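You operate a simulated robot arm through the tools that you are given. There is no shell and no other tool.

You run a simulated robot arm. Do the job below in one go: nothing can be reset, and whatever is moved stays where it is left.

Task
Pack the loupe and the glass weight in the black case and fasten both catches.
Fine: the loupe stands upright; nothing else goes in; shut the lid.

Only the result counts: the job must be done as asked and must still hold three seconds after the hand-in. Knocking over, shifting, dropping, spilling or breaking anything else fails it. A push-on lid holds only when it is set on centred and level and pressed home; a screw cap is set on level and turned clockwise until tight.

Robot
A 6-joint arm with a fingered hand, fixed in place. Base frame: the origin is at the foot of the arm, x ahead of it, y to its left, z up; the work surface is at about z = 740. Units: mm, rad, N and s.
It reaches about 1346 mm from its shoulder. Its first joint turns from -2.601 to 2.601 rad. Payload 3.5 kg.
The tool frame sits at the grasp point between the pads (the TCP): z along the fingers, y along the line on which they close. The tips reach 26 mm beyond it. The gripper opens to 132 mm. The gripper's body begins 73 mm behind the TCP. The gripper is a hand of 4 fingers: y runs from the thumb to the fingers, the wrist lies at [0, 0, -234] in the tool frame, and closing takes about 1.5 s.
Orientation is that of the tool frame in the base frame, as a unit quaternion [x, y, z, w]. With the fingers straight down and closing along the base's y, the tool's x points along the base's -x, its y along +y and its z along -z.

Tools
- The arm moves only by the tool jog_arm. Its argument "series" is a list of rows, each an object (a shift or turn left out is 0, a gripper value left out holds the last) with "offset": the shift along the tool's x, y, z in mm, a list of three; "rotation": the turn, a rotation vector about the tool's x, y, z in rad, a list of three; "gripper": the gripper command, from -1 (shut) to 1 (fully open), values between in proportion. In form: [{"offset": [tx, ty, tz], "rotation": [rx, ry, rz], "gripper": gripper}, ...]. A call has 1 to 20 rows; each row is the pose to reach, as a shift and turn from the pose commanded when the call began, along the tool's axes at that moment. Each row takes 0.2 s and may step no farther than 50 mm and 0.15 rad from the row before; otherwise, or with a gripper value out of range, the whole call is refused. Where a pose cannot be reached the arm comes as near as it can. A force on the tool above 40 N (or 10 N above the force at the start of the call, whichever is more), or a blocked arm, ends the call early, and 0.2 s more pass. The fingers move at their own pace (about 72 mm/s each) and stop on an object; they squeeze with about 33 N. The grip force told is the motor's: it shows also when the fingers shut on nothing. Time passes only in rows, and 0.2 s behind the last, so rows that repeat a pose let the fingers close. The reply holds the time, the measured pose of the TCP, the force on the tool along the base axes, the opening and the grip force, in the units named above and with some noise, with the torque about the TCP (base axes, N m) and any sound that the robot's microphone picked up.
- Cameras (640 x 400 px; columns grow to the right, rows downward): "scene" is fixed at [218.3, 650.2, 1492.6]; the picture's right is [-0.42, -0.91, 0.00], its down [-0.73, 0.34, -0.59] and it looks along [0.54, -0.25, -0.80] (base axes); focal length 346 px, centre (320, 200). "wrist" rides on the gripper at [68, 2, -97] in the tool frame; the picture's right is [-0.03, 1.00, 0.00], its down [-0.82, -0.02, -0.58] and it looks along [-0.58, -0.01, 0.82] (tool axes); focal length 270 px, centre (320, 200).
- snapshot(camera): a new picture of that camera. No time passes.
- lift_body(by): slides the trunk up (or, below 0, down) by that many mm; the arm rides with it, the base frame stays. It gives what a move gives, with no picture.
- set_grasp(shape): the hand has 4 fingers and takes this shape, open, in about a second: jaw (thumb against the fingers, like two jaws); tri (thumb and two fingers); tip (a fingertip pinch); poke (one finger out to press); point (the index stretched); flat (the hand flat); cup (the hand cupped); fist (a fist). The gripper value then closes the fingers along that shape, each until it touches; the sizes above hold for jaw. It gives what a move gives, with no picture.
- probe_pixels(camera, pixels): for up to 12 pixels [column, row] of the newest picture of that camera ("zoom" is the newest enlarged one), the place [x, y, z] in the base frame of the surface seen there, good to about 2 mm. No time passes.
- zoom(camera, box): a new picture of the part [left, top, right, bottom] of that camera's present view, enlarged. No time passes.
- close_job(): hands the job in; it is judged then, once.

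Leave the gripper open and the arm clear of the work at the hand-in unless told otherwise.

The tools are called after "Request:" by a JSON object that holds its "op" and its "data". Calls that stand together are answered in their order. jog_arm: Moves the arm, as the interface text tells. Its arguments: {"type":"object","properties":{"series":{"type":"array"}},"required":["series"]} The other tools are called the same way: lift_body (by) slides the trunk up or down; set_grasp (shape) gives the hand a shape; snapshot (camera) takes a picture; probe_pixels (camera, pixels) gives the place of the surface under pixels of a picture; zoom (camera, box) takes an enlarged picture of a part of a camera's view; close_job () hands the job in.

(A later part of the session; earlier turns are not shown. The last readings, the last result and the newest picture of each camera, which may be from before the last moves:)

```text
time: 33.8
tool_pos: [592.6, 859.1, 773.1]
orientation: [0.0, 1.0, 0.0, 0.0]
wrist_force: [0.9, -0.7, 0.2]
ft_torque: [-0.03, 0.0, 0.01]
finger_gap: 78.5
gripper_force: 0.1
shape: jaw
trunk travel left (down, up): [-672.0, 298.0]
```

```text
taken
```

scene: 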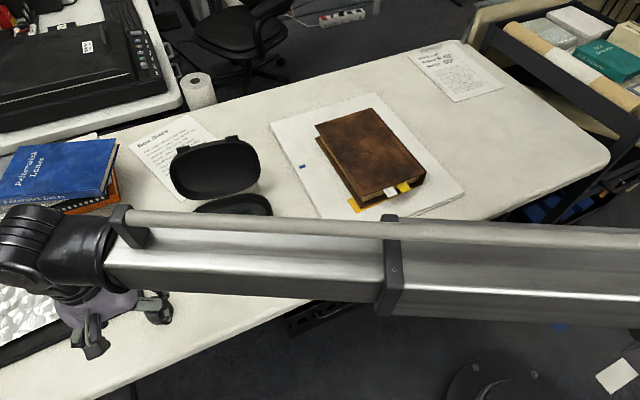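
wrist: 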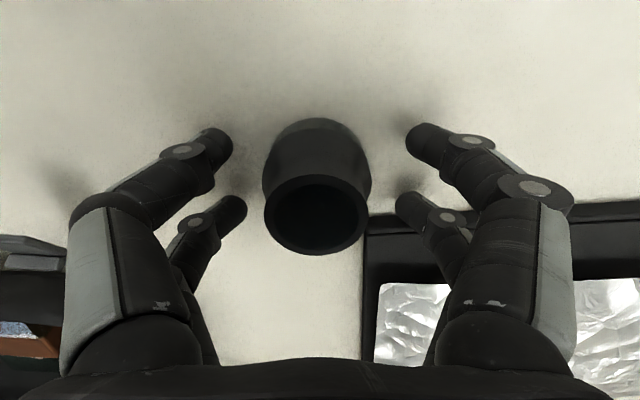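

The loupe stands centred between the fingertips and the hand is clear of the tray. Closing.

Request:
{"op": "jog_arm", "data": {"series": [{"offset": [0, 0, 0], "gripper": -0.1}, {"offset": [0, 0, 0], "gripper": -0.3}, {"offset": [0, 0, 0], "gripper": -0.6}, {"offset": [0, 0, 0], "gripper": -1}, {"offset": [0, 0, 0]}, {"offset": [0, 0, 0]}, {"offset": [0, 0, 0]}]}}

Request:
{"op": "snapshot", "data": {"camera": "wrist"}}

```text
time: 35.4
tool_pos: [592.3, 859.9, 772.9]
orientation: [0.0, 1.0, 0.0, 0.0]
wrist_force: [-0.3, -0.2, -0.8]
ft_torque: [-0.01, 0.0, 0.0]
finger_gap: 31.6
gripper_force: 33.3
shape: jaw
trunk travel left (down, up): [-672.0, 298.0]
```

```text
taken
```

wrist: 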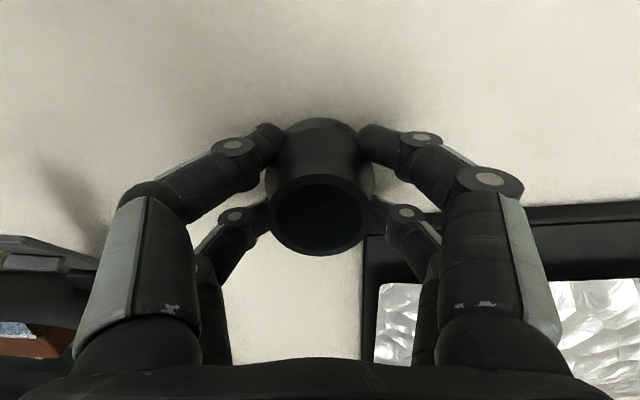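

The fingers wrap the loupe at four points, at 33 N. I'll lift 20 mm first to test the hold.

Request:
{"op": "lift_body", "data": {"by": 20}}

Request:
{"op": "snapshot", "data": {"camera": "wrist"}}

```text
time: 36.1
tool_pos: [592.8, 857.4, 792.5]
orientation: [0.0, 1.0, 0.0, 0.001]
wrist_force: [0.0, -1.2, -0.2]
ft_torque: [-0.01, -0.01, -0.01]
finger_gap: 31.9
gripper_force: 33.3
shape: jaw
trunk travel left (down, up): [-692.0, 278.0]
```

```text
taken
```

wrist: 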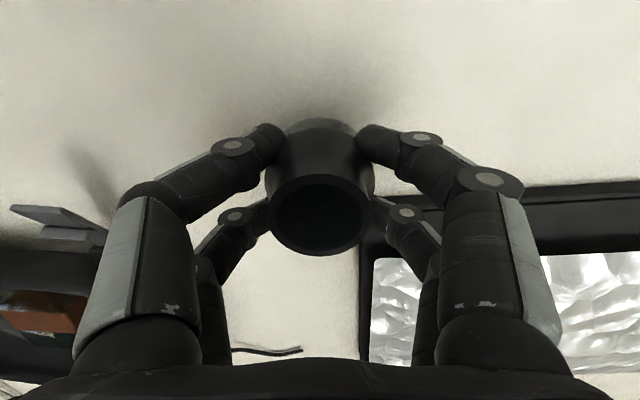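

The loupe is held steady and upright. I'll raise to about z=936, then carry it over the free half of the case at (735, 698), turning the hand −1.435 rad so the fingers close across the case, with the thumb to the back.

Request:
{"op": "lift_body", "data": {"by": 144}}

Request:
{"op": "jog_arm", "data": {"series": [{"offset": [0, 0, 0], "rotation": [0, 0, -0.12], "gripper": -1}, {"offset": [-10, -12, 0], "rotation": [0, 0, -0.24]}, {"offset": [-24, -28, 0], "rotation": [0, 0, -0.36]}, {"offset": [-38, -43, 0], "rotation": [0, 0, -0.48]}, {"offset": [-52, -59, 0], "rotation": [0, 0, -0.6]}, {"offset": [-66, -75, 0], "rotation": [0, 0, -0.72]}, {"offset": [-80, -90, 0], "rotation": [0, 0, -0.84]}, {"offset": [-94, -106, 0], "rotation": [0, 0, -0.96]}, {"offset": [-108, -122, 0], "rotation": [0, 0, -1.08]}, {"offset": [-122, -137, 0], "rotation": [0, 0, -1.2]}, {"offset": [-134, -150, 0], "rotation": [0, 0, -1.32]}, {"offset": [-142, -159.5, 0], "rotation": [0, 0, -1.435]}, {"offset": [-142, -159.5, 0], "rotation": [0, 0, -1.435]}]}}

Request:
{"op": "snapshot", "data": {"camera": "wrist"}}

Request:
{"op": "snapshot", "data": {"camera": "scene"}}

```text
time: 37.8
tool_pos: [591.1, 859.9, 937.3]
orientation: [0.0, 1.0, 0.001, 0.0]
wrist_force: [0.0, -0.6, -1.3]
ft_torque: [0.0, -0.01, 0.01]
finger_gap: 31.9
gripper_force: 33.1
shape: jaw
trunk travel left (down, up): [-836.0, 134.0]
```

```text
time: 40.6
tool_pos: [735.2, 700.4, 936.2]
orientation: [-0.658, 0.753, 0.0, 0.0]
wrist_force: [0.1, 0.3, 0.0]
ft_torque: [0.0, 0.0, 0.03]
finger_gap: 31.9
gripper_force: 32.9
shape: jaw
trunk travel left (down, up): [-836.0, 134.0]
```

```text
taken
```

wrist: 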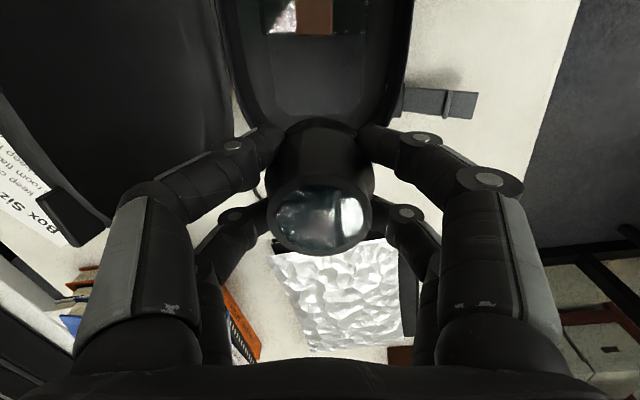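

```text
taken
```

scene: 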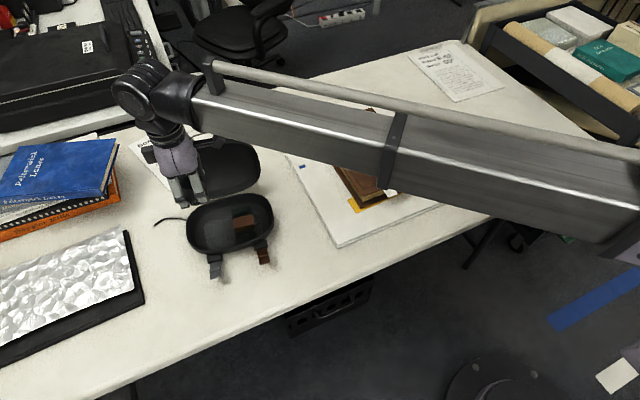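

The loupe is above the free half and the case rim is centred in the wrist view. I'll lower 105 mm, keeping the loupe's bottom just above the rim, and check.

Request:
{"op": "lift_body", "data": {"by": -105}}

Request:
{"op": "snapshot", "data": {"camera": "wrist"}}

Request:
{"op": "snapshot", "data": {"camera": "scene"}}

```text
time: 41.9
tool_pos: [733.1, 700.8, 831.4]
orientation: [-0.658, 0.753, 0.0, 0.0]
wrist_force: [-0.1, 0.0, -0.7]
ft_torque: [0.0, -0.04, -0.01]
finger_gap: 31.8
gripper_force: 33.4
shape: jaw
trunk travel left (down, up): [-731.0, 239.0]
```

```text
taken
```

wrist: 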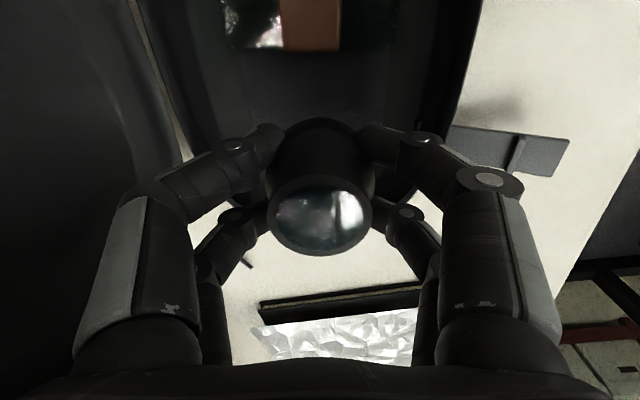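

```text
taken
```

scene: 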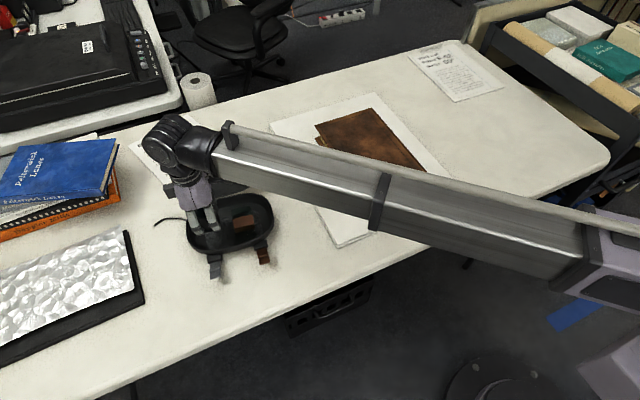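

I'll zoom in and probe the rim on both sides and the knuckles to verify clearance before going into the case.

Request:
{"op": "zoom", "data": {"camera": "wrist", "box": [140, 60, 480, 270]}}

Request:
{"op": "probe_pixels", "data": {"camera": "wrist", "pixels": [[165, 60], [183, 125], [462, 90], [450, 128], [220, 165], [245, 215], [460, 165], [405, 215], [235, 143], [430, 138], [205, 240], [300, 110]]}}

```text
1.88 times, centred on (310, 165) of wrist
```

zoom: 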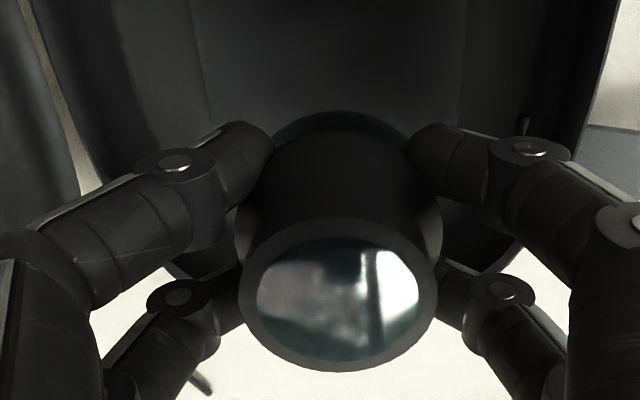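

```text
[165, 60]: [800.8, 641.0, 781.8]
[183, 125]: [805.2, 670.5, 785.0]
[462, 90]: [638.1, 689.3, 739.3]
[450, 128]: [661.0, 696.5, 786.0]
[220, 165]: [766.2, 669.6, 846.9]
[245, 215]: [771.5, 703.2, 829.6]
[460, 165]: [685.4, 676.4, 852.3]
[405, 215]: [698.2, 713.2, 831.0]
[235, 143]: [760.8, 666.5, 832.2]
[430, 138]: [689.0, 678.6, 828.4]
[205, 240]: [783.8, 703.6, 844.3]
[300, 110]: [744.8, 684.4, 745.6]
```

The rim is ±73 mm about the centreline, and the knuckles reach about ±40 at TCP level, so there is room. I'll nudge 3.5 mm toward the middle and 2 mm back, then lower 46 mm.

Request:
{"op": "jog_arm", "data": {"series": [{"offset": [3.5, -2, 0], "rotation": [0, 0, 0], "gripper": -1}, {"offset": [3.5, -2, 0], "rotation": [0, 0, 0]}]}}

Request:
{"op": "lift_body", "data": {"by": -46}}

Request:
{"op": "snapshot", "data": {"camera": "wrist"}}

```text
time: 42.5
tool_pos: [735.1, 695.6, 832.6]
orientation: [-0.657, 0.754, -0.001, 0.0]
wrist_force: [0.1, -1.0, -1.7]
ft_torque: [0.01, -0.01, 0.01]
finger_gap: 31.6
gripper_force: 33.1
shape: jaw
trunk travel left (down, up): [-731.0, 239.0]
```

```text
time: 43.4
tool_pos: [734.3, 695.0, 784.6]
orientation: [-0.657, 0.753, 0.0, 0.0]
wrist_force: [0.4, 0.1, -0.5]
ft_torque: [0.05, 0.0, 0.0]
finger_gap: 31.5
gripper_force: 33.3
shape: jaw
trunk travel left (down, up): [-685.0, 285.0]
```

```text
taken
```

wrist: 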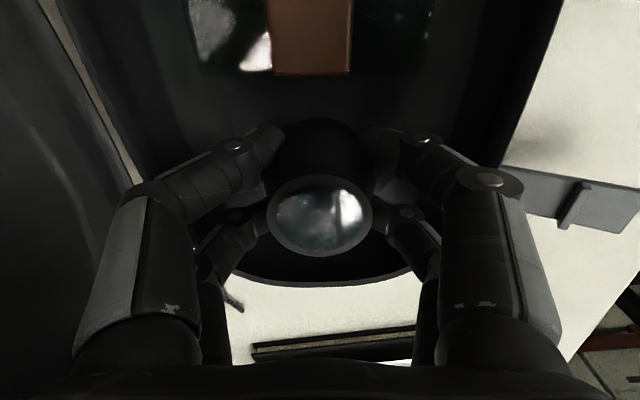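

No contact so far. I'll lower 5 mm more.

Request:
{"op": "lift_body", "data": {"by": -5}}

Request:
{"op": "lift_body", "data": {"by": -1.5}}

```text
time: 44.0
tool_pos: [734.7, 696.2, 780.7]
orientation: [-0.657, 0.753, 0.0, 0.0]
wrist_force: [0.0, -0.2, -0.7]
ft_torque: [-0.02, 0.02, -0.01]
finger_gap: 31.8
gripper_force: 33.0
shape: jaw
trunk travel left (down, up): [-680.0, 290.0]
```

```text
time: 44.5
tool_pos: [734.9, 695.6, 779.3]
orientation: [-0.658, 0.753, -0.001, 0.0]
wrist_force: [-0.5, 0.1, -0.7]
ft_torque: [0.02, 0.0, 0.0]
finger_gap: 32.0
gripper_force: 32.9
shape: jaw
trunk travel left (down, up): [-678.0, 292.0]
```

Still free. I'll go down 1 mm at a time now.

Request:
{"op": "lift_body", "data": {"by": -1}}

Request:
{"op": "lift_body", "data": {"by": -0.7}}

```text
time: 45.0
tool_pos: [736.5, 696.3, 778.4]
orientation: [-0.657, 0.754, 0.0, 0.0]
wrist_force: [1.3, 1.0, -0.4]
ft_torque: [0.02, 0.0, 0.02]
finger_gap: 31.7
gripper_force: 33.2
shape: jaw
trunk travel left (down, up): [-677.0, 293.0]
```

```text
time: 45.5
tool_pos: [734.5, 695.4, 777.0]
orientation: [-0.658, 0.753, 0.001, 0.0]
wrist_force: [0.2, -0.3, -0.1]
ft_torque: [0.02, 0.04, 0.0]
finger_gap: 31.7
gripper_force: 33.3
shape: jaw
trunk travel left (down, up): [-676.0, 294.0]
```

The z force is creeping toward zero. One more 0.7 mm step should show contact.

Request:
{"op": "lift_body", "data": {"by": -0.7}}

```text
time: 46.0
tool_pos: [733.9, 695.9, 777.3]
orientation: [-0.657, 0.754, -0.001, 0.001]
wrist_force: [1.1, -1.0, 1.1]
ft_torque: [0.0, -0.04, -0.01]
finger_gap: 31.9
gripper_force: 32.3
shape: jaw
trunk travel left (down, up): [-676.0, 294.0]
```

Request:
{"op": "lift_body", "data": {"by": -0.5}}

```text
time: 46.5
tool_pos: [734.4, 697.2, 777.2]
orientation: [-0.658, 0.753, 0.0, -0.001]
wrist_force: [0.0, 0.9, 3.6]
ft_torque: [-0.02, -0.04, 0.05]
finger_gap: 31.7
gripper_force: 33.1
shape: jaw
trunk travel left (down, up): [-675.0, 295.0]
```

The reading is 3.6 N, so the loupe stands on the floor. I'll open gently to about 52 mm.

Request:
{"op": "jog_arm", "data": {"series": [{"offset": [0, 0, 0], "gripper": -0.45}, {"offset": [0, 0, 0], "gripper": -0.38}, {"offset": [0, 0, 0], "gripper": -0.3}, {"offset": [0, 0, 0], "gripper": -0.22}, {"offset": [0, 0, 0]}, {"offset": [0, 0, 0]}]}}

Request:
{"op": "snapshot", "data": {"camera": "wrist"}}

```text
time: 47.9
tool_pos: [734.8, 696.4, 777.7]
orientation: [-0.657, 0.754, 0.0, 0.0]
wrist_force: [0.7, -0.4, 0.1]
ft_torque: [0.01, 0.01, -0.03]
finger_gap: 50.9
gripper_force: 0.0
shape: jaw
trunk travel left (down, up): [-675.0, 295.0]
```

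```text
taken
```

wrist: 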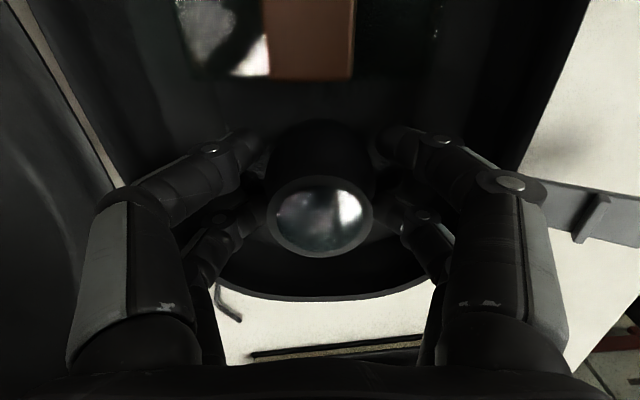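

The loupe stands free with gaps on both sides. I'll lift 60 mm and check that it stays put.

Request:
{"op": "lift_body", "data": {"by": 60}}

Request:
{"op": "snapshot", "data": {"camera": "wrist"}}

```text
time: 48.9
tool_pos: [734.6, 695.6, 837.0]
orientation: [-0.657, 0.753, 0.0, -0.001]
wrist_force: [-1.0, -0.7, 0.2]
ft_torque: [-0.01, 0.01, 0.01]
finger_gap: 51.1
gripper_force: 0.1
shape: jaw
trunk travel left (down, up): [-735.0, 235.0]
```

```text
taken
```

wrist: 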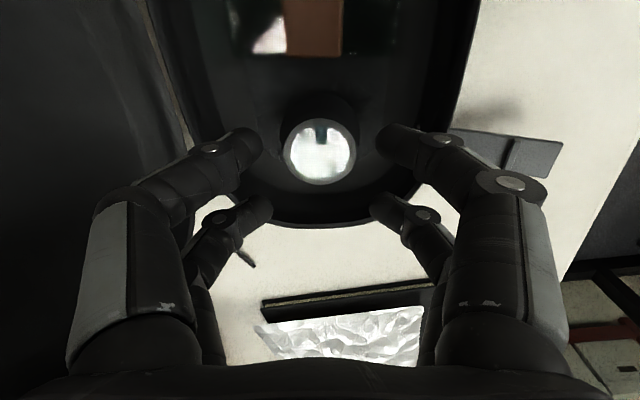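

The loupe stayed standing at (320,150) and the hand came away clean. Next is the lid. I'll raise well above its top edge (z≈936), open the fingers to about 110 mm, and move over the edge so I can straddle it, thumb behind and fingers in front.

Request:
{"op": "lift_body", "data": {"by": 170}}

Request:
{"op": "jog_arm", "data": {"series": [{"offset": [10, -32, 0], "gripper": 0.667}, {"offset": [20, -64, 0]}, {"offset": [30, -96, 0]}, {"offset": [41, -128, 0]}, {"offset": [41, -128, 0]}, {"offset": [41, -128, 0]}]}}

Request:
{"op": "snapshot", "data": {"camera": "wrist"}}

Request:
{"op": "snapshot", "data": {"camera": "scene"}}

```text
time: 50.8
tool_pos: [734.9, 695.8, 1005.9]
orientation: [-0.657, 0.754, 0.0, -0.001]
wrist_force: [-0.3, -0.8, -0.2]
ft_torque: [-0.02, 0.01, 0.01]
finger_gap: 50.7
gripper_force: 0.1
shape: jaw
trunk travel left (down, up): [-905.0, 65.0]
```

```text
time: 52.2
tool_pos: [856.0, 637.6, 1007.0]
orientation: [-0.657, 0.754, 0.0, 0.0]
wrist_force: [-0.4, -0.3, 0.6]
ft_torque: [0.02, 0.02, -0.01]
finger_gap: 109.9
gripper_force: 0.0
shape: jaw
trunk travel left (down, up): [-905.0, 65.0]
```

```text
taken
```

wrist: 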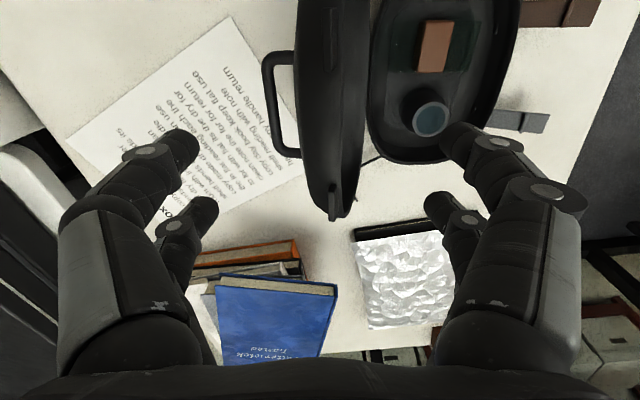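

```text
taken
```

scene: 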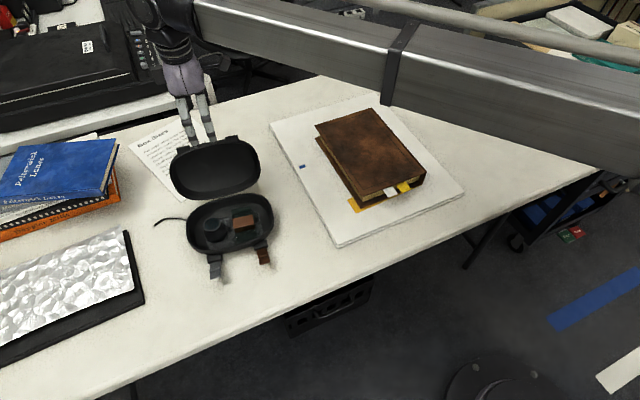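

From above I can see a carry handle on the back of the lid, around (275,100), and both items in the base. I'll probe the handle, the lid's edge and back, and both items.

Request:
{"op": "zoom", "data": {"camera": "wrist", "box": [230, 0, 540, 230]}}

Request:
{"op": "probe_pixels", "data": {"camera": "wrist", "pixels": [[265, 60], [268, 100], [280, 150], [295, 55], [303, 100], [330, 60], [340, 120], [345, 170], [335, 210], [365, 60], [360, 100], [355, 185]]}}

Request:
{"op": "probe_pixels", "data": {"camera": "wrist", "pixels": [[431, 105], [431, 137], [414, 120], [448, 120], [430, 22], [430, 68], [305, 20], [320, 185], [310, 150], [180, 150], [460, 140], [375, 158]]}}

```text
1.74 times, centred on (385, 115) of wrist
```

zoom: 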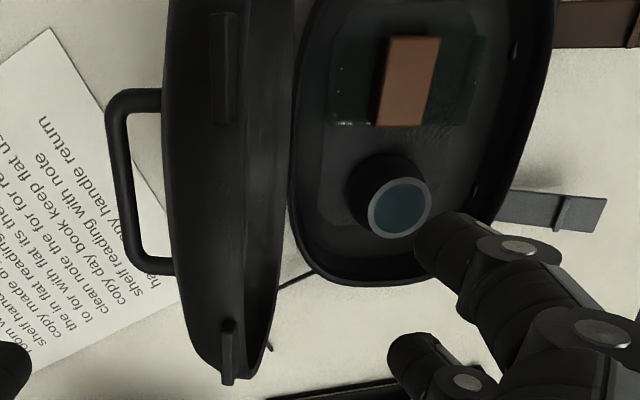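

```text
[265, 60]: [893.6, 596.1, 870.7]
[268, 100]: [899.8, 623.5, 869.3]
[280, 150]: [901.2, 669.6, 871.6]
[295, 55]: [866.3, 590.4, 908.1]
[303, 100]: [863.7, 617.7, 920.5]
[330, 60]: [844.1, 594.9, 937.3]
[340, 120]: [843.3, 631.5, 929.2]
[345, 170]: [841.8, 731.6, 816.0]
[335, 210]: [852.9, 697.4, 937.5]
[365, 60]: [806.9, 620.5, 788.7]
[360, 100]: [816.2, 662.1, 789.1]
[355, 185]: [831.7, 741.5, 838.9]
```

```text
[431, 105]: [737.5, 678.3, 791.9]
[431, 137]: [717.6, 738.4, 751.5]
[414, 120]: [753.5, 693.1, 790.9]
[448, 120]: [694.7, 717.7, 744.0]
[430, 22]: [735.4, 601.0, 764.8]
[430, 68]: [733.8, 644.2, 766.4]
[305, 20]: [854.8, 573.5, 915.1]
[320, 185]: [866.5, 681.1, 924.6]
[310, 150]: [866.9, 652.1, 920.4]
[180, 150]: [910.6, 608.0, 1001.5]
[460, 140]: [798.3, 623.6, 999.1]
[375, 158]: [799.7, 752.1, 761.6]
```

The lid's top edge is at z≈937 and its back at about x 864. The handle is lower, at z≈870, spanning the middle. I'll narrow the fingers to about 80 mm around the lid's edge and lower 80 mm, so the tips overlap the top 37 mm but stay above the handle.

Request:
{"op": "jog_arm", "data": {"series": [{"offset": [0, 2, 0], "gripper": 0.212}, {"offset": [0, 2, 0]}, {"offset": [0, 2, 0]}]}}

Request:
{"op": "lift_body", "data": {"by": -60}}

Request:
{"op": "snapshot", "data": {"camera": "wrist"}}

```text
time: 53.0
tool_pos: [853.9, 637.4, 1007.4]
orientation: [-0.658, 0.753, 0.0, 0.0]
wrist_force: [0.0, 0.2, 0.6]
ft_torque: [-0.01, -0.02, -0.02]
finger_gap: 80.4
gripper_force: 0.0
shape: jaw
trunk travel left (down, up): [-905.0, 65.0]
```

```text
time: 54.0
tool_pos: [854.8, 639.0, 946.6]
orientation: [-0.658, 0.753, 0.0, 0.0]
wrist_force: [-0.4, 0.0, -0.4]
ft_torque: [-0.01, 0.03, 0.04]
finger_gap: 80.4
gripper_force: 0.1
shape: jaw
trunk travel left (down, up): [-845.0, 125.0]
```

```text
taken
```

wrist: 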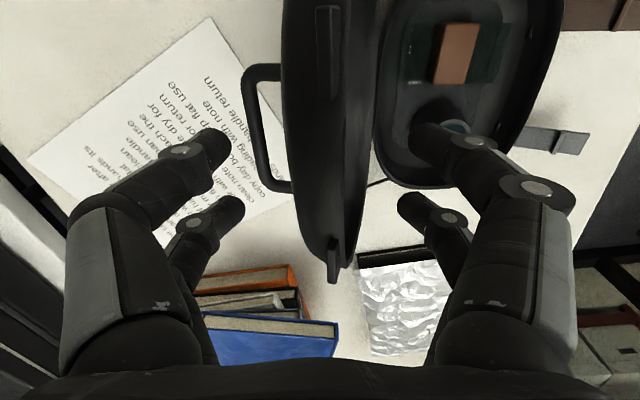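

The lid's edge lies between thumb and fingers, with clear gaps on both sides. I'll lower 20 mm more.

Request:
{"op": "lift_body", "data": {"by": -20}}

Request:
{"op": "snapshot", "data": {"camera": "wrist"}}

```text
time: 54.7
tool_pos: [854.1, 639.7, 927.6]
orientation: [-0.657, 0.754, 0.0, 0.001]
wrist_force: [-0.4, 0.0, 0.7]
ft_torque: [-0.02, -0.01, 0.02]
finger_gap: 80.2
gripper_force: 0.0
shape: jaw
trunk travel left (down, up): [-825.0, 145.0]
```

```text
taken
```

wrist: 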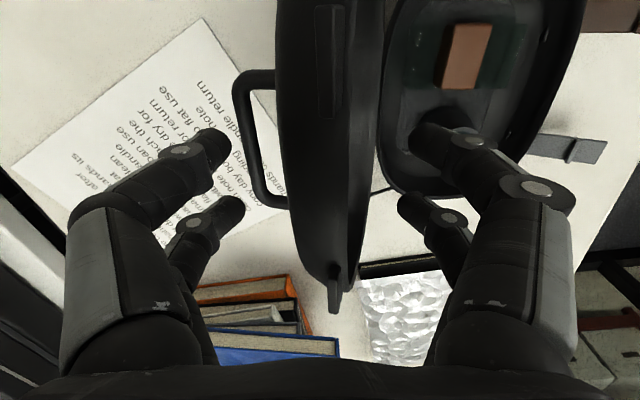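

Now I'll drag toward the front (tool +y) slowly. The thumb should meet the lid's back after about 28 mm; I'll go 60 mm and then look.

Request:
{"op": "jog_arm", "data": {"series": [{"offset": [0, 8, 0], "gripper": 0.212}, {"offset": [0, 16, 0]}, {"offset": [0, 22, 0]}, {"offset": [0, 27, 0]}, {"offset": [0, 32, 0]}, {"offset": [0, 37, 0]}, {"offset": [0, 42, 0]}, {"offset": [0, 47, 0]}, {"offset": [0, 52, 0]}, {"offset": [0, 56, 0]}, {"offset": [0, 60, 0]}, {"offset": [0, 60, 0]}]}}

Request:
{"op": "snapshot", "data": {"camera": "wrist"}}

Request:
{"op": "snapshot", "data": {"camera": "scene"}}

```text
time: 57.1
tool_pos: [803.4, 643.6, 930.5]
orientation: [-0.657, 0.754, -0.007, 0.009]
wrist_force: [27.5, 0.9, 46.7]
ft_torque: [-0.92, -3.68, 0.33]
finger_gap: 45.0
gripper_force: 33.2
shape: jaw
trunk travel left (down, up): [-825.0, 145.0]
stopped in row 12: the force on the tool passed its limit at 52 N (the readings are from after the stop); the commanded pose is now the measured one
```

```text
taken
```

wrist: 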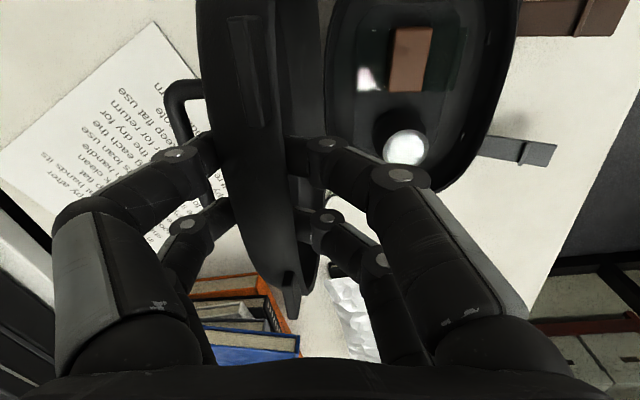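

```text
taken
```

scene: 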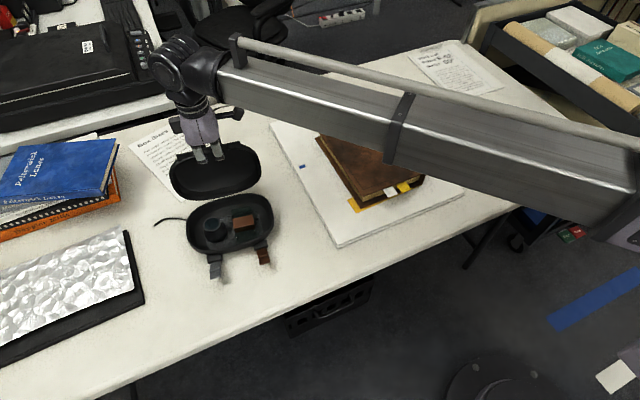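

The move stopped at 52 N. The fingers were squeezed onto the lid (gap 45) and the lid seems hardly moved, so it is stiffer than expected. I'll check the lid's present angle and the base's position before anything else.

Request:
{"op": "zoom", "data": {"camera": "scene", "box": [140, 90, 300, 290]}}

Request:
{"op": "probe_pixels", "data": {"camera": "scene", "pixels": [[172, 175], [258, 165], [180, 152], [240, 142], [200, 196], [240, 183], [188, 226], [271, 212], [213, 277], [265, 262], [215, 180], [230, 198]]}}

Request:
{"op": "zoom", "data": {"camera": "wrist", "box": [140, 60, 440, 250]}}

Request:
{"op": "probe_pixels", "data": {"camera": "wrist", "pixels": [[240, 60], [235, 120], [270, 120], [290, 290], [260, 200], [220, 150], [295, 150], [170, 100], [210, 30], [280, 60], [325, 60], [265, 160]]}}

```text
2.00 times, centred on (220, 190) of scene
```

zoom: 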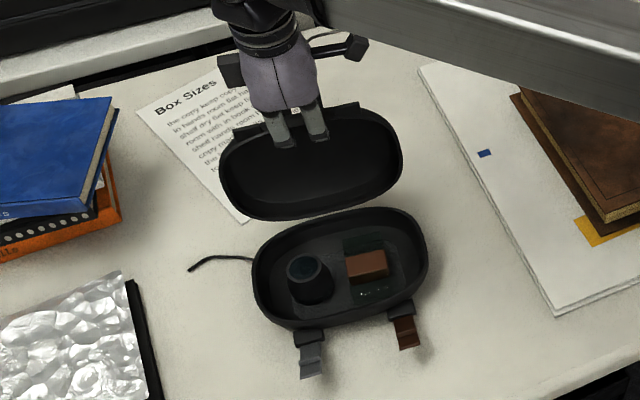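

```text
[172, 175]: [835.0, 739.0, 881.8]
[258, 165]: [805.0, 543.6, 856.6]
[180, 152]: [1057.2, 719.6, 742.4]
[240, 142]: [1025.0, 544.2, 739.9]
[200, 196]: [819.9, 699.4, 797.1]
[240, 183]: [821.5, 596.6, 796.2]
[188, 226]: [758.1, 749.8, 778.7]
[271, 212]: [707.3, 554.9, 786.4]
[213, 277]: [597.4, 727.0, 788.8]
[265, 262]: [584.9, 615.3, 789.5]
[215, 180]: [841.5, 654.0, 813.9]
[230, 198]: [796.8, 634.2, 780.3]
```

```text
2.11 times, centred on (290, 155) of wrist
```

zoom: 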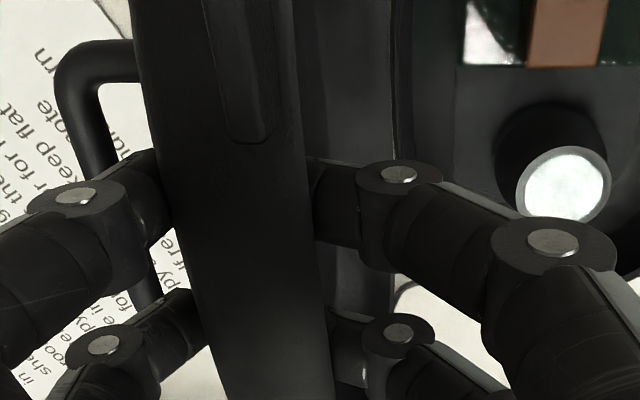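

```text
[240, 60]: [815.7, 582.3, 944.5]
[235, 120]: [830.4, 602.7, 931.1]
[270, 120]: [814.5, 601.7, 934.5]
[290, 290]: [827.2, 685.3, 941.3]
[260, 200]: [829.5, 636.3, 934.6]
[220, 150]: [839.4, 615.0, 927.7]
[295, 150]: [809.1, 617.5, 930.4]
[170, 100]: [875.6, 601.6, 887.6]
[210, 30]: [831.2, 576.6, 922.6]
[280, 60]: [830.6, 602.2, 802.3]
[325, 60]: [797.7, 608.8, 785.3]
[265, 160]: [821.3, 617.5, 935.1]
```

The base has not shifted, and the lid did swing forward to about vertical (its top moved from x≈850 to 822). The hand closes on whatever presses one side, so it ended up gripping the lid. I'll open the fingers to release it and see whether the lid stays.

Request:
{"op": "jog_arm", "data": {"series": [{"offset": [0, 0, 0], "gripper": 0.3}, {"offset": [0, 0, 0], "gripper": 0.5}, {"offset": [0, 0, 0], "gripper": 0.5}, {"offset": [0, 0, 0], "gripper": 0.5}]}}

Request:
{"op": "snapshot", "data": {"camera": "wrist"}}

```text
time: 58.1
tool_pos: [797.6, 645.2, 926.1]
orientation: [-0.657, 0.754, -0.002, 0.003]
wrist_force: [0.3, -0.2, -0.1]
ft_torque: [0.0, -0.02, 0.02]
finger_gap: 98.7
gripper_force: 0.1
shape: jaw
trunk travel left (down, up): [-825.0, 145.0]
```

```text
taken
```

wrist: 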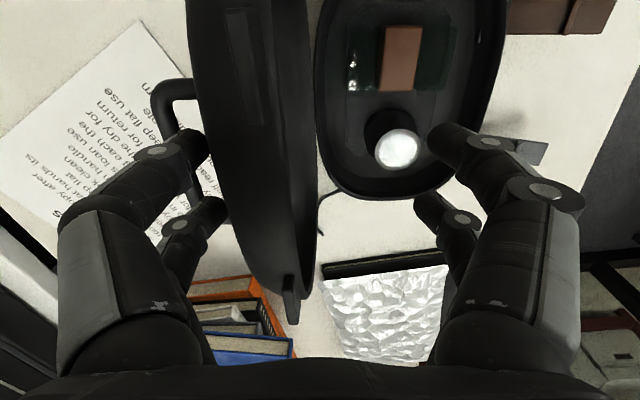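

Forces are back to zero. I'll probe where the lid rests now.

Request:
{"op": "probe_pixels", "data": {"camera": "wrist", "pixels": [[240, 60], [235, 120], [270, 150], [290, 290], [260, 200], [210, 100], [300, 150], [170, 90], [200, 60], [195, 140], [435, 130], [205, 205]]}}

Request:
{"op": "zoom", "data": {"camera": "scene", "box": [140, 90, 300, 290]}}

```text
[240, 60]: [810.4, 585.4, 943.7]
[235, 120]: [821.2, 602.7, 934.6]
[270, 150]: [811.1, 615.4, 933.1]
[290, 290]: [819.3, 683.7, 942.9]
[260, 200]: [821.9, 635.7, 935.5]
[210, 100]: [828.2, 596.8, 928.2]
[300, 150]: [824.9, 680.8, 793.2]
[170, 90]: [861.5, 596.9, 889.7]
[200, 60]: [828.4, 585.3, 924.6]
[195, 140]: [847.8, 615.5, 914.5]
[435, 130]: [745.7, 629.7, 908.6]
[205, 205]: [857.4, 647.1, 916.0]
```

```text
2.00 times, centred on (220, 190) of scene
```

zoom: 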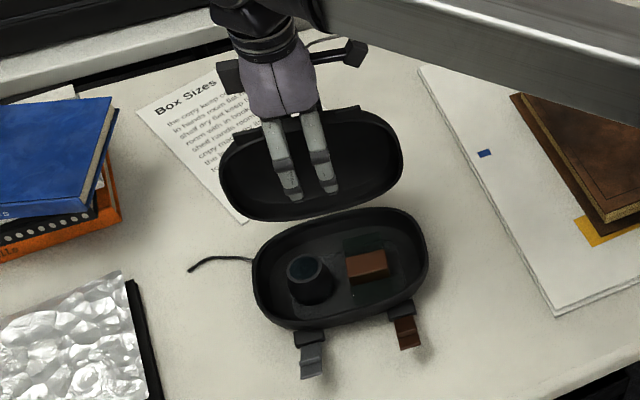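

The lid stays where it is left (top at x≈815), so its hinge has friction. Pushing from behind with a closed hand will be cleaner. I'll raise out of the straddle first.

Request:
{"op": "lift_body", "data": {"by": 90}}

Request:
{"op": "jog_arm", "data": {"series": [{"offset": [0, -40, 0], "gripper": 0.5}, {"offset": [0, -80, 0]}, {"offset": [0, -110, 0]}, {"offset": [0, -110, 0]}]}}

Request:
{"op": "set_grasp", "data": {"shape": "fist"}}

Request:
{"op": "snapshot", "data": {"camera": "wrist"}}

Request:
{"op": "zoom", "data": {"camera": "scene", "box": [140, 30, 300, 250]}}

```text
time: 59.4
tool_pos: [798.7, 645.8, 1015.4]
orientation: [-0.657, 0.754, -0.002, 0.003]
wrist_force: [0.6, -0.2, -0.6]
ft_torque: [-0.01, -0.02, 0.04]
finger_gap: 98.9
gripper_force: 0.1
shape: jaw
trunk travel left (down, up): [-915.0, 55.0]
```

```text
time: 60.4
tool_pos: [908.5, 630.3, 1016.7]
orientation: [-0.657, 0.754, -0.002, 0.003]
wrist_force: [0.1, -0.1, 0.1]
ft_torque: [0.01, 0.0, 0.01]
finger_gap: 98.8
gripper_force: 0.1
shape: jaw
trunk travel left (down, up): [-915.0, 55.0]
```

```text
time: 61.3
tool_pos: [906.7, 631.7, 1017.1]
orientation: [-0.658, 0.753, -0.002, 0.003]
wrist_force: [-0.8, 0.4, 0.1]
ft_torque: [-0.02, 0.0, -0.01]
finger_gap: 0.0
gripper_force: 0.1
shape: fist
trunk travel left (down, up): [-915.0, 55.0]
```

```text
taken
```

wrist: 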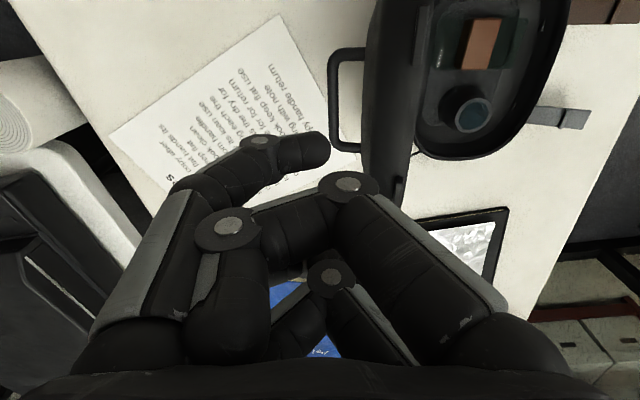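

```text
1.82 times, centred on (220, 140) of scene
```

zoom: 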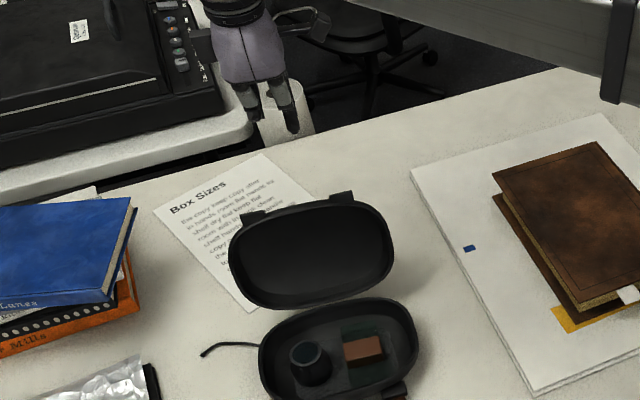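

The fist is formed and the lid still stands. I'll probe the fist's extents and the lid's back to plan the push.

Request:
{"op": "probe_pixels", "data": {"camera": "wrist", "pixels": [[345, 185], [372, 190], [420, 240], [310, 150], [325, 140], [290, 215], [228, 228], [330, 280], [240, 300], [260, 145], [480, 290], [385, 270]]}}

Request:
{"op": "probe_pixels", "data": {"camera": "wrist", "pixels": [[340, 60], [335, 130], [375, 100], [400, 100], [370, 30], [385, 150], [395, 185], [418, 60], [470, 115], [470, 45], [360, 100], [410, 130]]}}

```text
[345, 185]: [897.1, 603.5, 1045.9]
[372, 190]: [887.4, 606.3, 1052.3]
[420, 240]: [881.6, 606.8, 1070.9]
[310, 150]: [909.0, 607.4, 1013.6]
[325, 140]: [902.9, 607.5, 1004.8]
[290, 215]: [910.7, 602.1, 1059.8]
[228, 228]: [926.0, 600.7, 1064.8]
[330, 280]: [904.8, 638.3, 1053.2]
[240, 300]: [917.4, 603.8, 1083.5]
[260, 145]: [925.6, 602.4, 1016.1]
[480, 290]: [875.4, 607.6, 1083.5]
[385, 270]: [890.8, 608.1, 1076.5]
```

```text
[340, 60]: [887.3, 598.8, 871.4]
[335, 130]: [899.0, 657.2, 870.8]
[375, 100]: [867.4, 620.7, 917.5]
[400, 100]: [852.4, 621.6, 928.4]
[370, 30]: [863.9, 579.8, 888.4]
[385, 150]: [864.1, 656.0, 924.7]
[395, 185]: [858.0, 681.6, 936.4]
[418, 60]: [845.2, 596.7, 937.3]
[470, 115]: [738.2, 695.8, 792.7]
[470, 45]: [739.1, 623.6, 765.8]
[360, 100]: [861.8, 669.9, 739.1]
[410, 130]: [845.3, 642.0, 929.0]
```

The lid fell back to its open stop once the thumb let go, so the hinge is free. The jam came from the handle, which rises into the thumb as the lid turns. I'll straddle again off-centre, on the −y side past the handle's end (handle spans ±42), so the thumb misses it and the front fingers can catch the lid. First back to the jaw shape, then over to (844, 565).

Request:
{"op": "set_grasp", "data": {"shape": "jaw"}}

Request:
{"op": "jog_arm", "data": {"series": [{"offset": [25, 18, 0], "gripper": 0.4}, {"offset": [50, 36, 0]}, {"offset": [75, 53, 0]}, {"offset": [75, 53, 0]}, {"offset": [75, 53, 0]}]}}

Request:
{"op": "snapshot", "data": {"camera": "wrist"}}

```text
time: 62.2
tool_pos: [907.2, 630.9, 1016.2]
orientation: [-0.657, 0.754, -0.002, 0.002]
wrist_force: [0.0, 0.5, -0.1]
ft_torque: [0.0, -0.01, -0.03]
finger_gap: 131.8
gripper_force: 0.0
shape: jaw
trunk travel left (down, up): [-915.0, 55.0]
```

```text
time: 63.4
tool_pos: [844.1, 564.5, 1015.9]
orientation: [-0.657, 0.754, -0.002, 0.003]
wrist_force: [0.5, 0.0, 0.2]
ft_torque: [-0.02, -0.01, -0.02]
finger_gap: 92.9
gripper_force: 0.0
shape: jaw
trunk travel left (down, up): [-915.0, 55.0]
```

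```text
taken
```

wrist: 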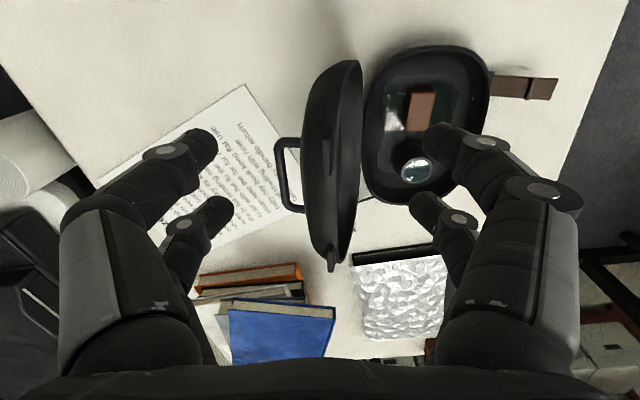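

The whole case is in view and the lid's near end lies between thumb and fingers. I'll lower 70 mm, look, then finish the descent.

Request:
{"op": "lift_body", "data": {"by": -70}}

Request:
{"op": "snapshot", "data": {"camera": "wrist"}}

Request:
{"op": "probe_pixels", "data": {"camera": "wrist", "pixels": [[330, 100], [315, 150], [340, 190], [300, 170], [280, 210], [325, 260], [350, 130], [210, 145], [440, 140], [230, 205], [300, 110], [345, 60]]}}

```text
time: 64.5
tool_pos: [843.9, 564.5, 947.2]
orientation: [-0.658, 0.753, -0.003, 0.003]
wrist_force: [-0.2, -0.4, -0.5]
ft_torque: [0.01, -0.01, 0.03]
finger_gap: 92.5
gripper_force: 0.1
shape: jaw
trunk travel left (down, up): [-845.0, 125.0]
```

```text
taken
```

wrist: 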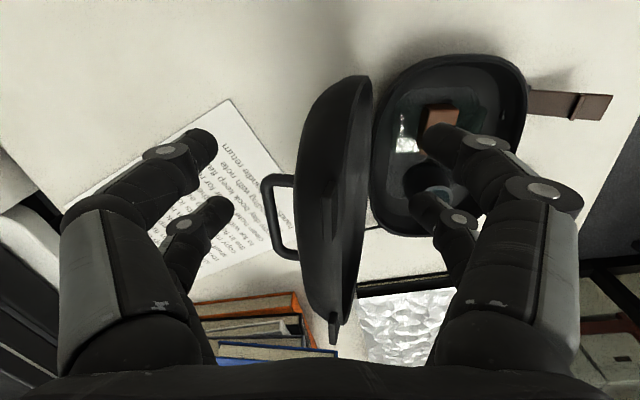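

```text
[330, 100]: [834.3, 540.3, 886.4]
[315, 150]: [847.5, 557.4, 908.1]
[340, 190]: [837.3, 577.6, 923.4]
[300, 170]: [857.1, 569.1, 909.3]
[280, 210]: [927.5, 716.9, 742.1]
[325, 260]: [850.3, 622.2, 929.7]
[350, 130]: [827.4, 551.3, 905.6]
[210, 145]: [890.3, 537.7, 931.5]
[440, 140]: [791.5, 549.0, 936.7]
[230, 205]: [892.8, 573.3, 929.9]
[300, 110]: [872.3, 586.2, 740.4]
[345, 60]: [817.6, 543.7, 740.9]
```

Thumb at x≈890, lid x 827–857, front fingers at x≈792, so it is well straddled and beyond the handle's end. I'll lower 30 mm more.

Request:
{"op": "lift_body", "data": {"by": -30}}

Request:
{"op": "snapshot", "data": {"camera": "wrist"}}

```text
time: 65.2
tool_pos: [843.2, 564.2, 916.2]
orientation: [-0.657, 0.753, -0.002, 0.003]
wrist_force: [0.0, -0.3, -0.1]
ft_torque: [0.01, 0.02, -0.03]
finger_gap: 92.7
gripper_force: 0.1
shape: jaw
trunk travel left (down, up): [-815.0, 155.0]
```

```text
taken
```

wrist: 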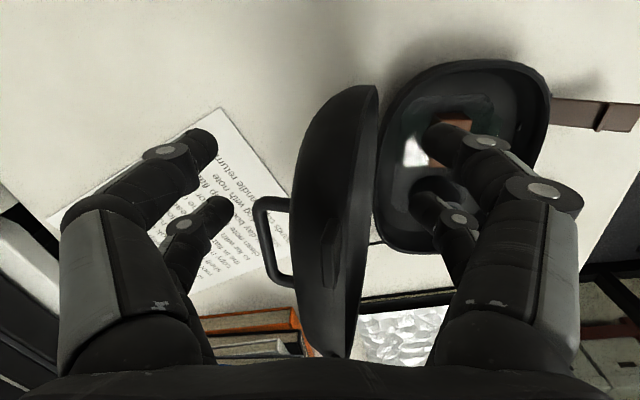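

Now I'll drag forward slowly, 48 mm in small steps, then look at the forces and the lid.

Request:
{"op": "jog_arm", "data": {"series": [{"offset": [0, 6, 0], "gripper": 0.4}, {"offset": [0, 12, 0]}, {"offset": [0, 18, 0]}, {"offset": [0, 23, 0]}, {"offset": [0, 28, 0]}, {"offset": [0, 33, 0]}, {"offset": [0, 38, 0]}, {"offset": [0, 43, 0]}, {"offset": [0, 48, 0]}, {"offset": [0, 48, 0]}]}}

Request:
{"op": "snapshot", "data": {"camera": "wrist"}}

```text
time: 67.4
tool_pos: [795.6, 571.6, 916.5]
orientation: [-0.656, 0.755, -0.002, 0.003]
wrist_force: [3.6, -0.5, 4.9]
ft_torque: [0.05, -0.38, -0.06]
finger_gap: 93.9
gripper_force: 0.1
shape: jaw
trunk travel left (down, up): [-815.0, 155.0]
```

```text
taken
```

wrist: 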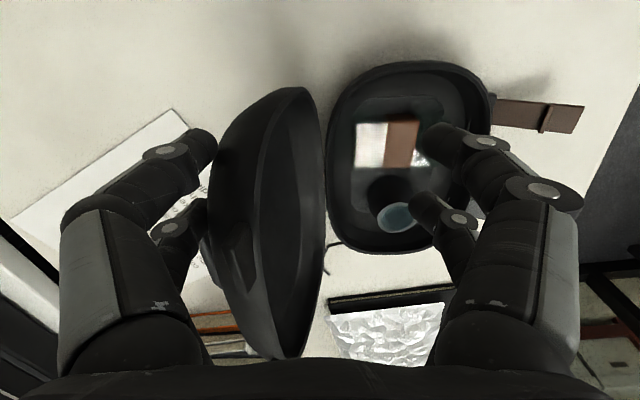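

Light contact of about 4 N forward and 5 N up. I'll zoom on the thumb to see what it touches.

Request:
{"op": "zoom", "data": {"camera": "wrist", "box": [130, 80, 350, 300]}}

Request:
{"op": "probe_pixels", "data": {"camera": "wrist", "pixels": [[235, 130], [220, 170], [235, 230], [265, 250], [290, 320], [215, 200], [205, 210], [200, 150], [215, 265], [245, 200], [300, 120], [310, 250]]}}

Request:
{"op": "zoom", "data": {"camera": "scene", "box": [140, 90, 300, 290]}}

```text
1.82 times, centred on (240, 190) of wrist
```

zoom: 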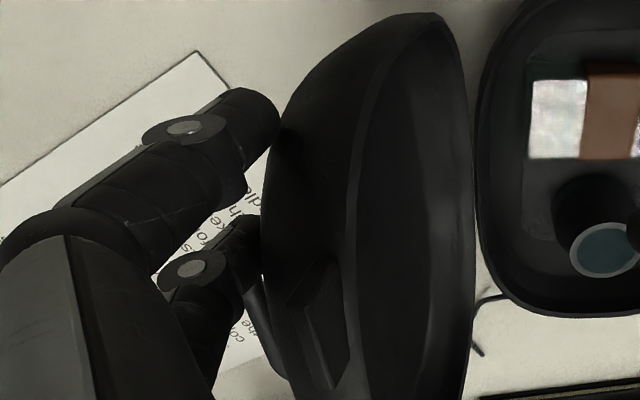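

```text
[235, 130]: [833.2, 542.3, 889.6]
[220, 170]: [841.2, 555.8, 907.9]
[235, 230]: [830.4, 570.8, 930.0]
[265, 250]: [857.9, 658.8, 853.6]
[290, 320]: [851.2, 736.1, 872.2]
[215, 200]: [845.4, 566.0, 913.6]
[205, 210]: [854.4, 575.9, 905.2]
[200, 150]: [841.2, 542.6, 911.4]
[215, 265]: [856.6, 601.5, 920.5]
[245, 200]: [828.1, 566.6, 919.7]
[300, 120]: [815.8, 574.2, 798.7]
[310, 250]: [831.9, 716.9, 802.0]
```

```text
2.00 times, centred on (220, 190) of scene
```

zoom: 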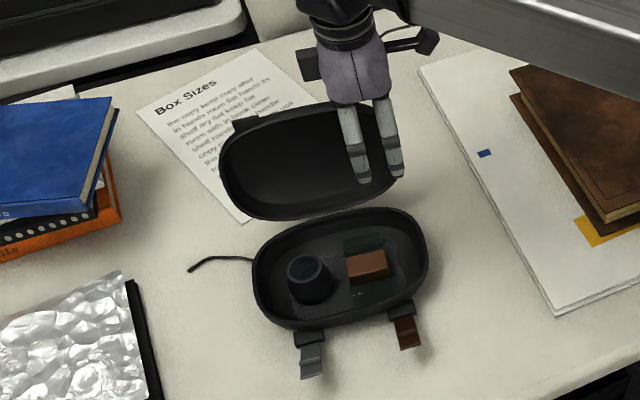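

It's gentle contact on the rounded back of the lid, and the force is small. I'll continue forward another 30 mm slowly.

Request:
{"op": "jog_arm", "data": {"series": [{"offset": [0, 4, 0], "gripper": 0.4}, {"offset": [0, 8, 0]}, {"offset": [0, 12, 0]}, {"offset": [0, 16, 0]}, {"offset": [0, 20, 0]}, {"offset": [0, 24, 0]}, {"offset": [0, 28, 0]}, {"offset": [0, 28, 0]}]}}

Request:
{"op": "snapshot", "data": {"camera": "wrist"}}

Request:
{"op": "zoom", "data": {"camera": "scene", "box": [140, 90, 300, 290]}}

```text
time: 69.2
tool_pos: [768.8, 574.1, 917.6]
orientation: [-0.657, 0.754, -0.002, 0.003]
wrist_force: [0.5, 0.0, 0.3]
ft_torque: [0.01, 0.0, 0.01]
finger_gap: 65.4
gripper_force: 0.0
shape: jaw
trunk travel left (down, up): [-815.0, 155.0]
```

```text
taken
```

wrist: 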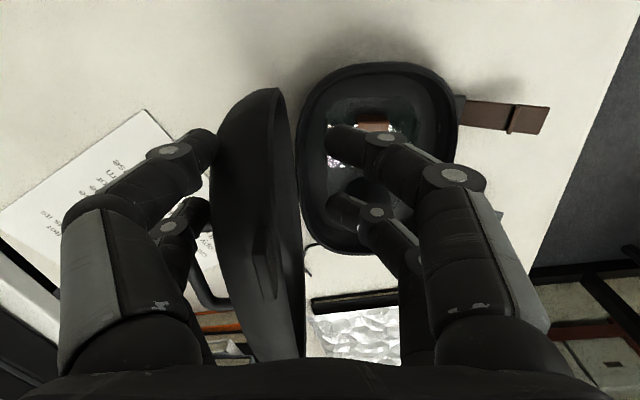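

```text
2.00 times, centred on (220, 190) of scene
```

zoom: 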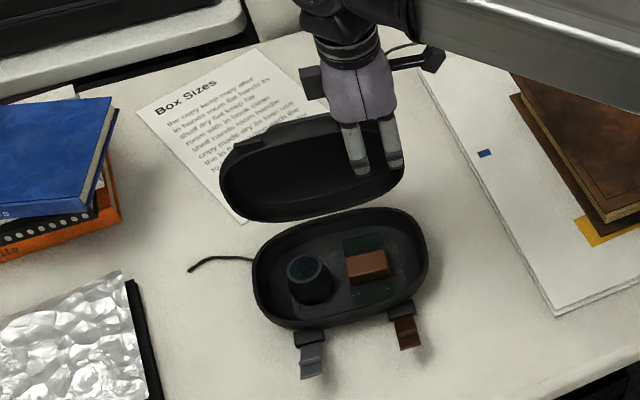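

The lid is now about vertical and the forces are zero. The front fingers have drifted closer, ready to catch it. Another 35 mm forward.

Request:
{"op": "jog_arm", "data": {"series": [{"offset": [0, 5, 0], "gripper": 0.4}, {"offset": [0, 10, 0]}, {"offset": [0, 15, 0]}, {"offset": [0, 20, 0]}, {"offset": [0, 25, 0]}, {"offset": [0, 30, 0]}, {"offset": [0, 35, 0]}, {"offset": [0, 35, 0]}]}}

Request:
{"op": "snapshot", "data": {"camera": "wrist"}}

Request:
{"op": "zoom", "data": {"camera": "scene", "box": [140, 90, 300, 290]}}

```text
time: 71.0
tool_pos: [733.9, 578.0, 916.2]
orientation: [-0.657, 0.754, -0.002, 0.003]
wrist_force: [1.1, 1.3, -5.0]
ft_torque: [-0.33, -0.16, -0.05]
finger_gap: 23.4
gripper_force: 33.6
shape: jaw
trunk travel left (down, up): [-815.0, 155.0]
```

```text
taken
```

wrist: 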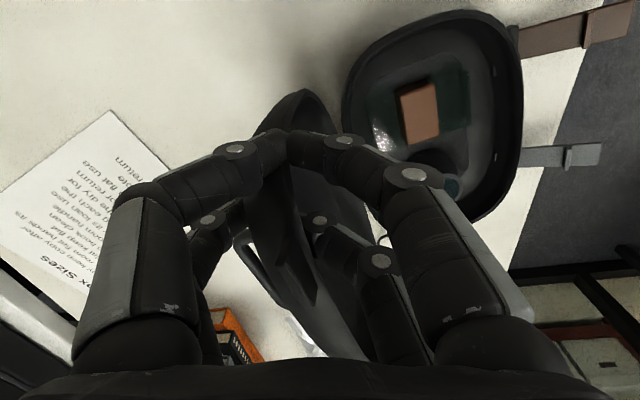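

```text
2.00 times, centred on (220, 190) of scene
```

zoom: 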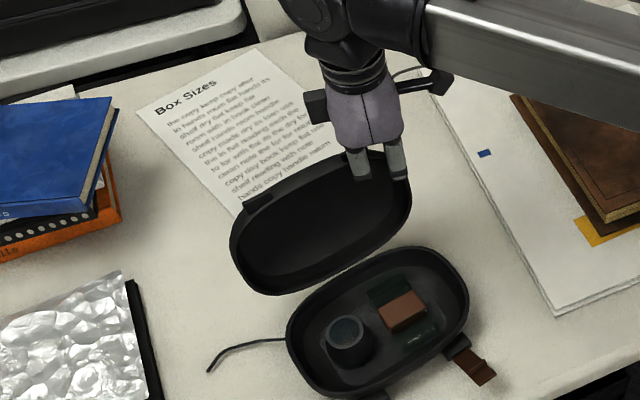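

The hand closed on the lid again by itself (gap 23, 33 N) and dragged the case: in the scene picture the base has shifted and turned. The loupe and glass still look upright inside. I must check for tilt before letting go, so I'll probe the base, lid and contents.

Request:
{"op": "snapshot", "data": {"camera": "scene"}}

Request:
{"op": "probe_pixels", "data": {"camera": "zoom", "pixels": [[288, 340], [320, 385], [468, 290], [420, 250], [380, 260], [448, 350], [345, 325], [345, 360], [400, 298], [300, 300], [360, 395], [465, 345]]}}

Request:
{"op": "probe_pixels", "data": {"camera": "wrist", "pixels": [[400, 20], [350, 80], [345, 150], [520, 100], [515, 180], [480, 215], [420, 110], [452, 185], [380, 140], [495, 140], [490, 30], [440, 60]]}}

```text
taken
```

scene: 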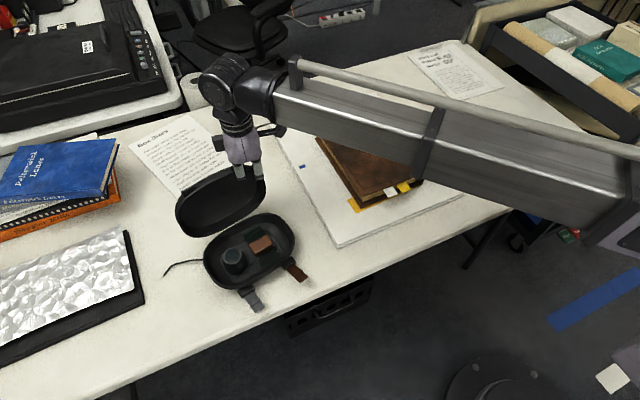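

```text
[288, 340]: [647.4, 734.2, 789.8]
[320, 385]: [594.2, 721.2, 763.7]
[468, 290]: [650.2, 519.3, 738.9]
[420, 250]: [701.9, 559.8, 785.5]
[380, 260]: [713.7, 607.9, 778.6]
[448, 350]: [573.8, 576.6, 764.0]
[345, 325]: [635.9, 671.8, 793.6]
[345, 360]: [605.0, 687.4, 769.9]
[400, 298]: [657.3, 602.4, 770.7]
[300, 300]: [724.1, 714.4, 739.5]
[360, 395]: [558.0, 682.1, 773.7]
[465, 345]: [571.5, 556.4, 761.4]
```

```text
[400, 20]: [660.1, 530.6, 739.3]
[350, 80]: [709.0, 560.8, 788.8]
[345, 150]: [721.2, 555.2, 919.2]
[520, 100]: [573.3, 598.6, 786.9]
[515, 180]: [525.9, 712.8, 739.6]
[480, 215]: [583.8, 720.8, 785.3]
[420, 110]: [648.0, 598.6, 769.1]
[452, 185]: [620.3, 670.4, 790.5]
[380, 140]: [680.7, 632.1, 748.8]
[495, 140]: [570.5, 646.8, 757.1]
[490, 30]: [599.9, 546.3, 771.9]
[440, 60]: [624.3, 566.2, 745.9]
```

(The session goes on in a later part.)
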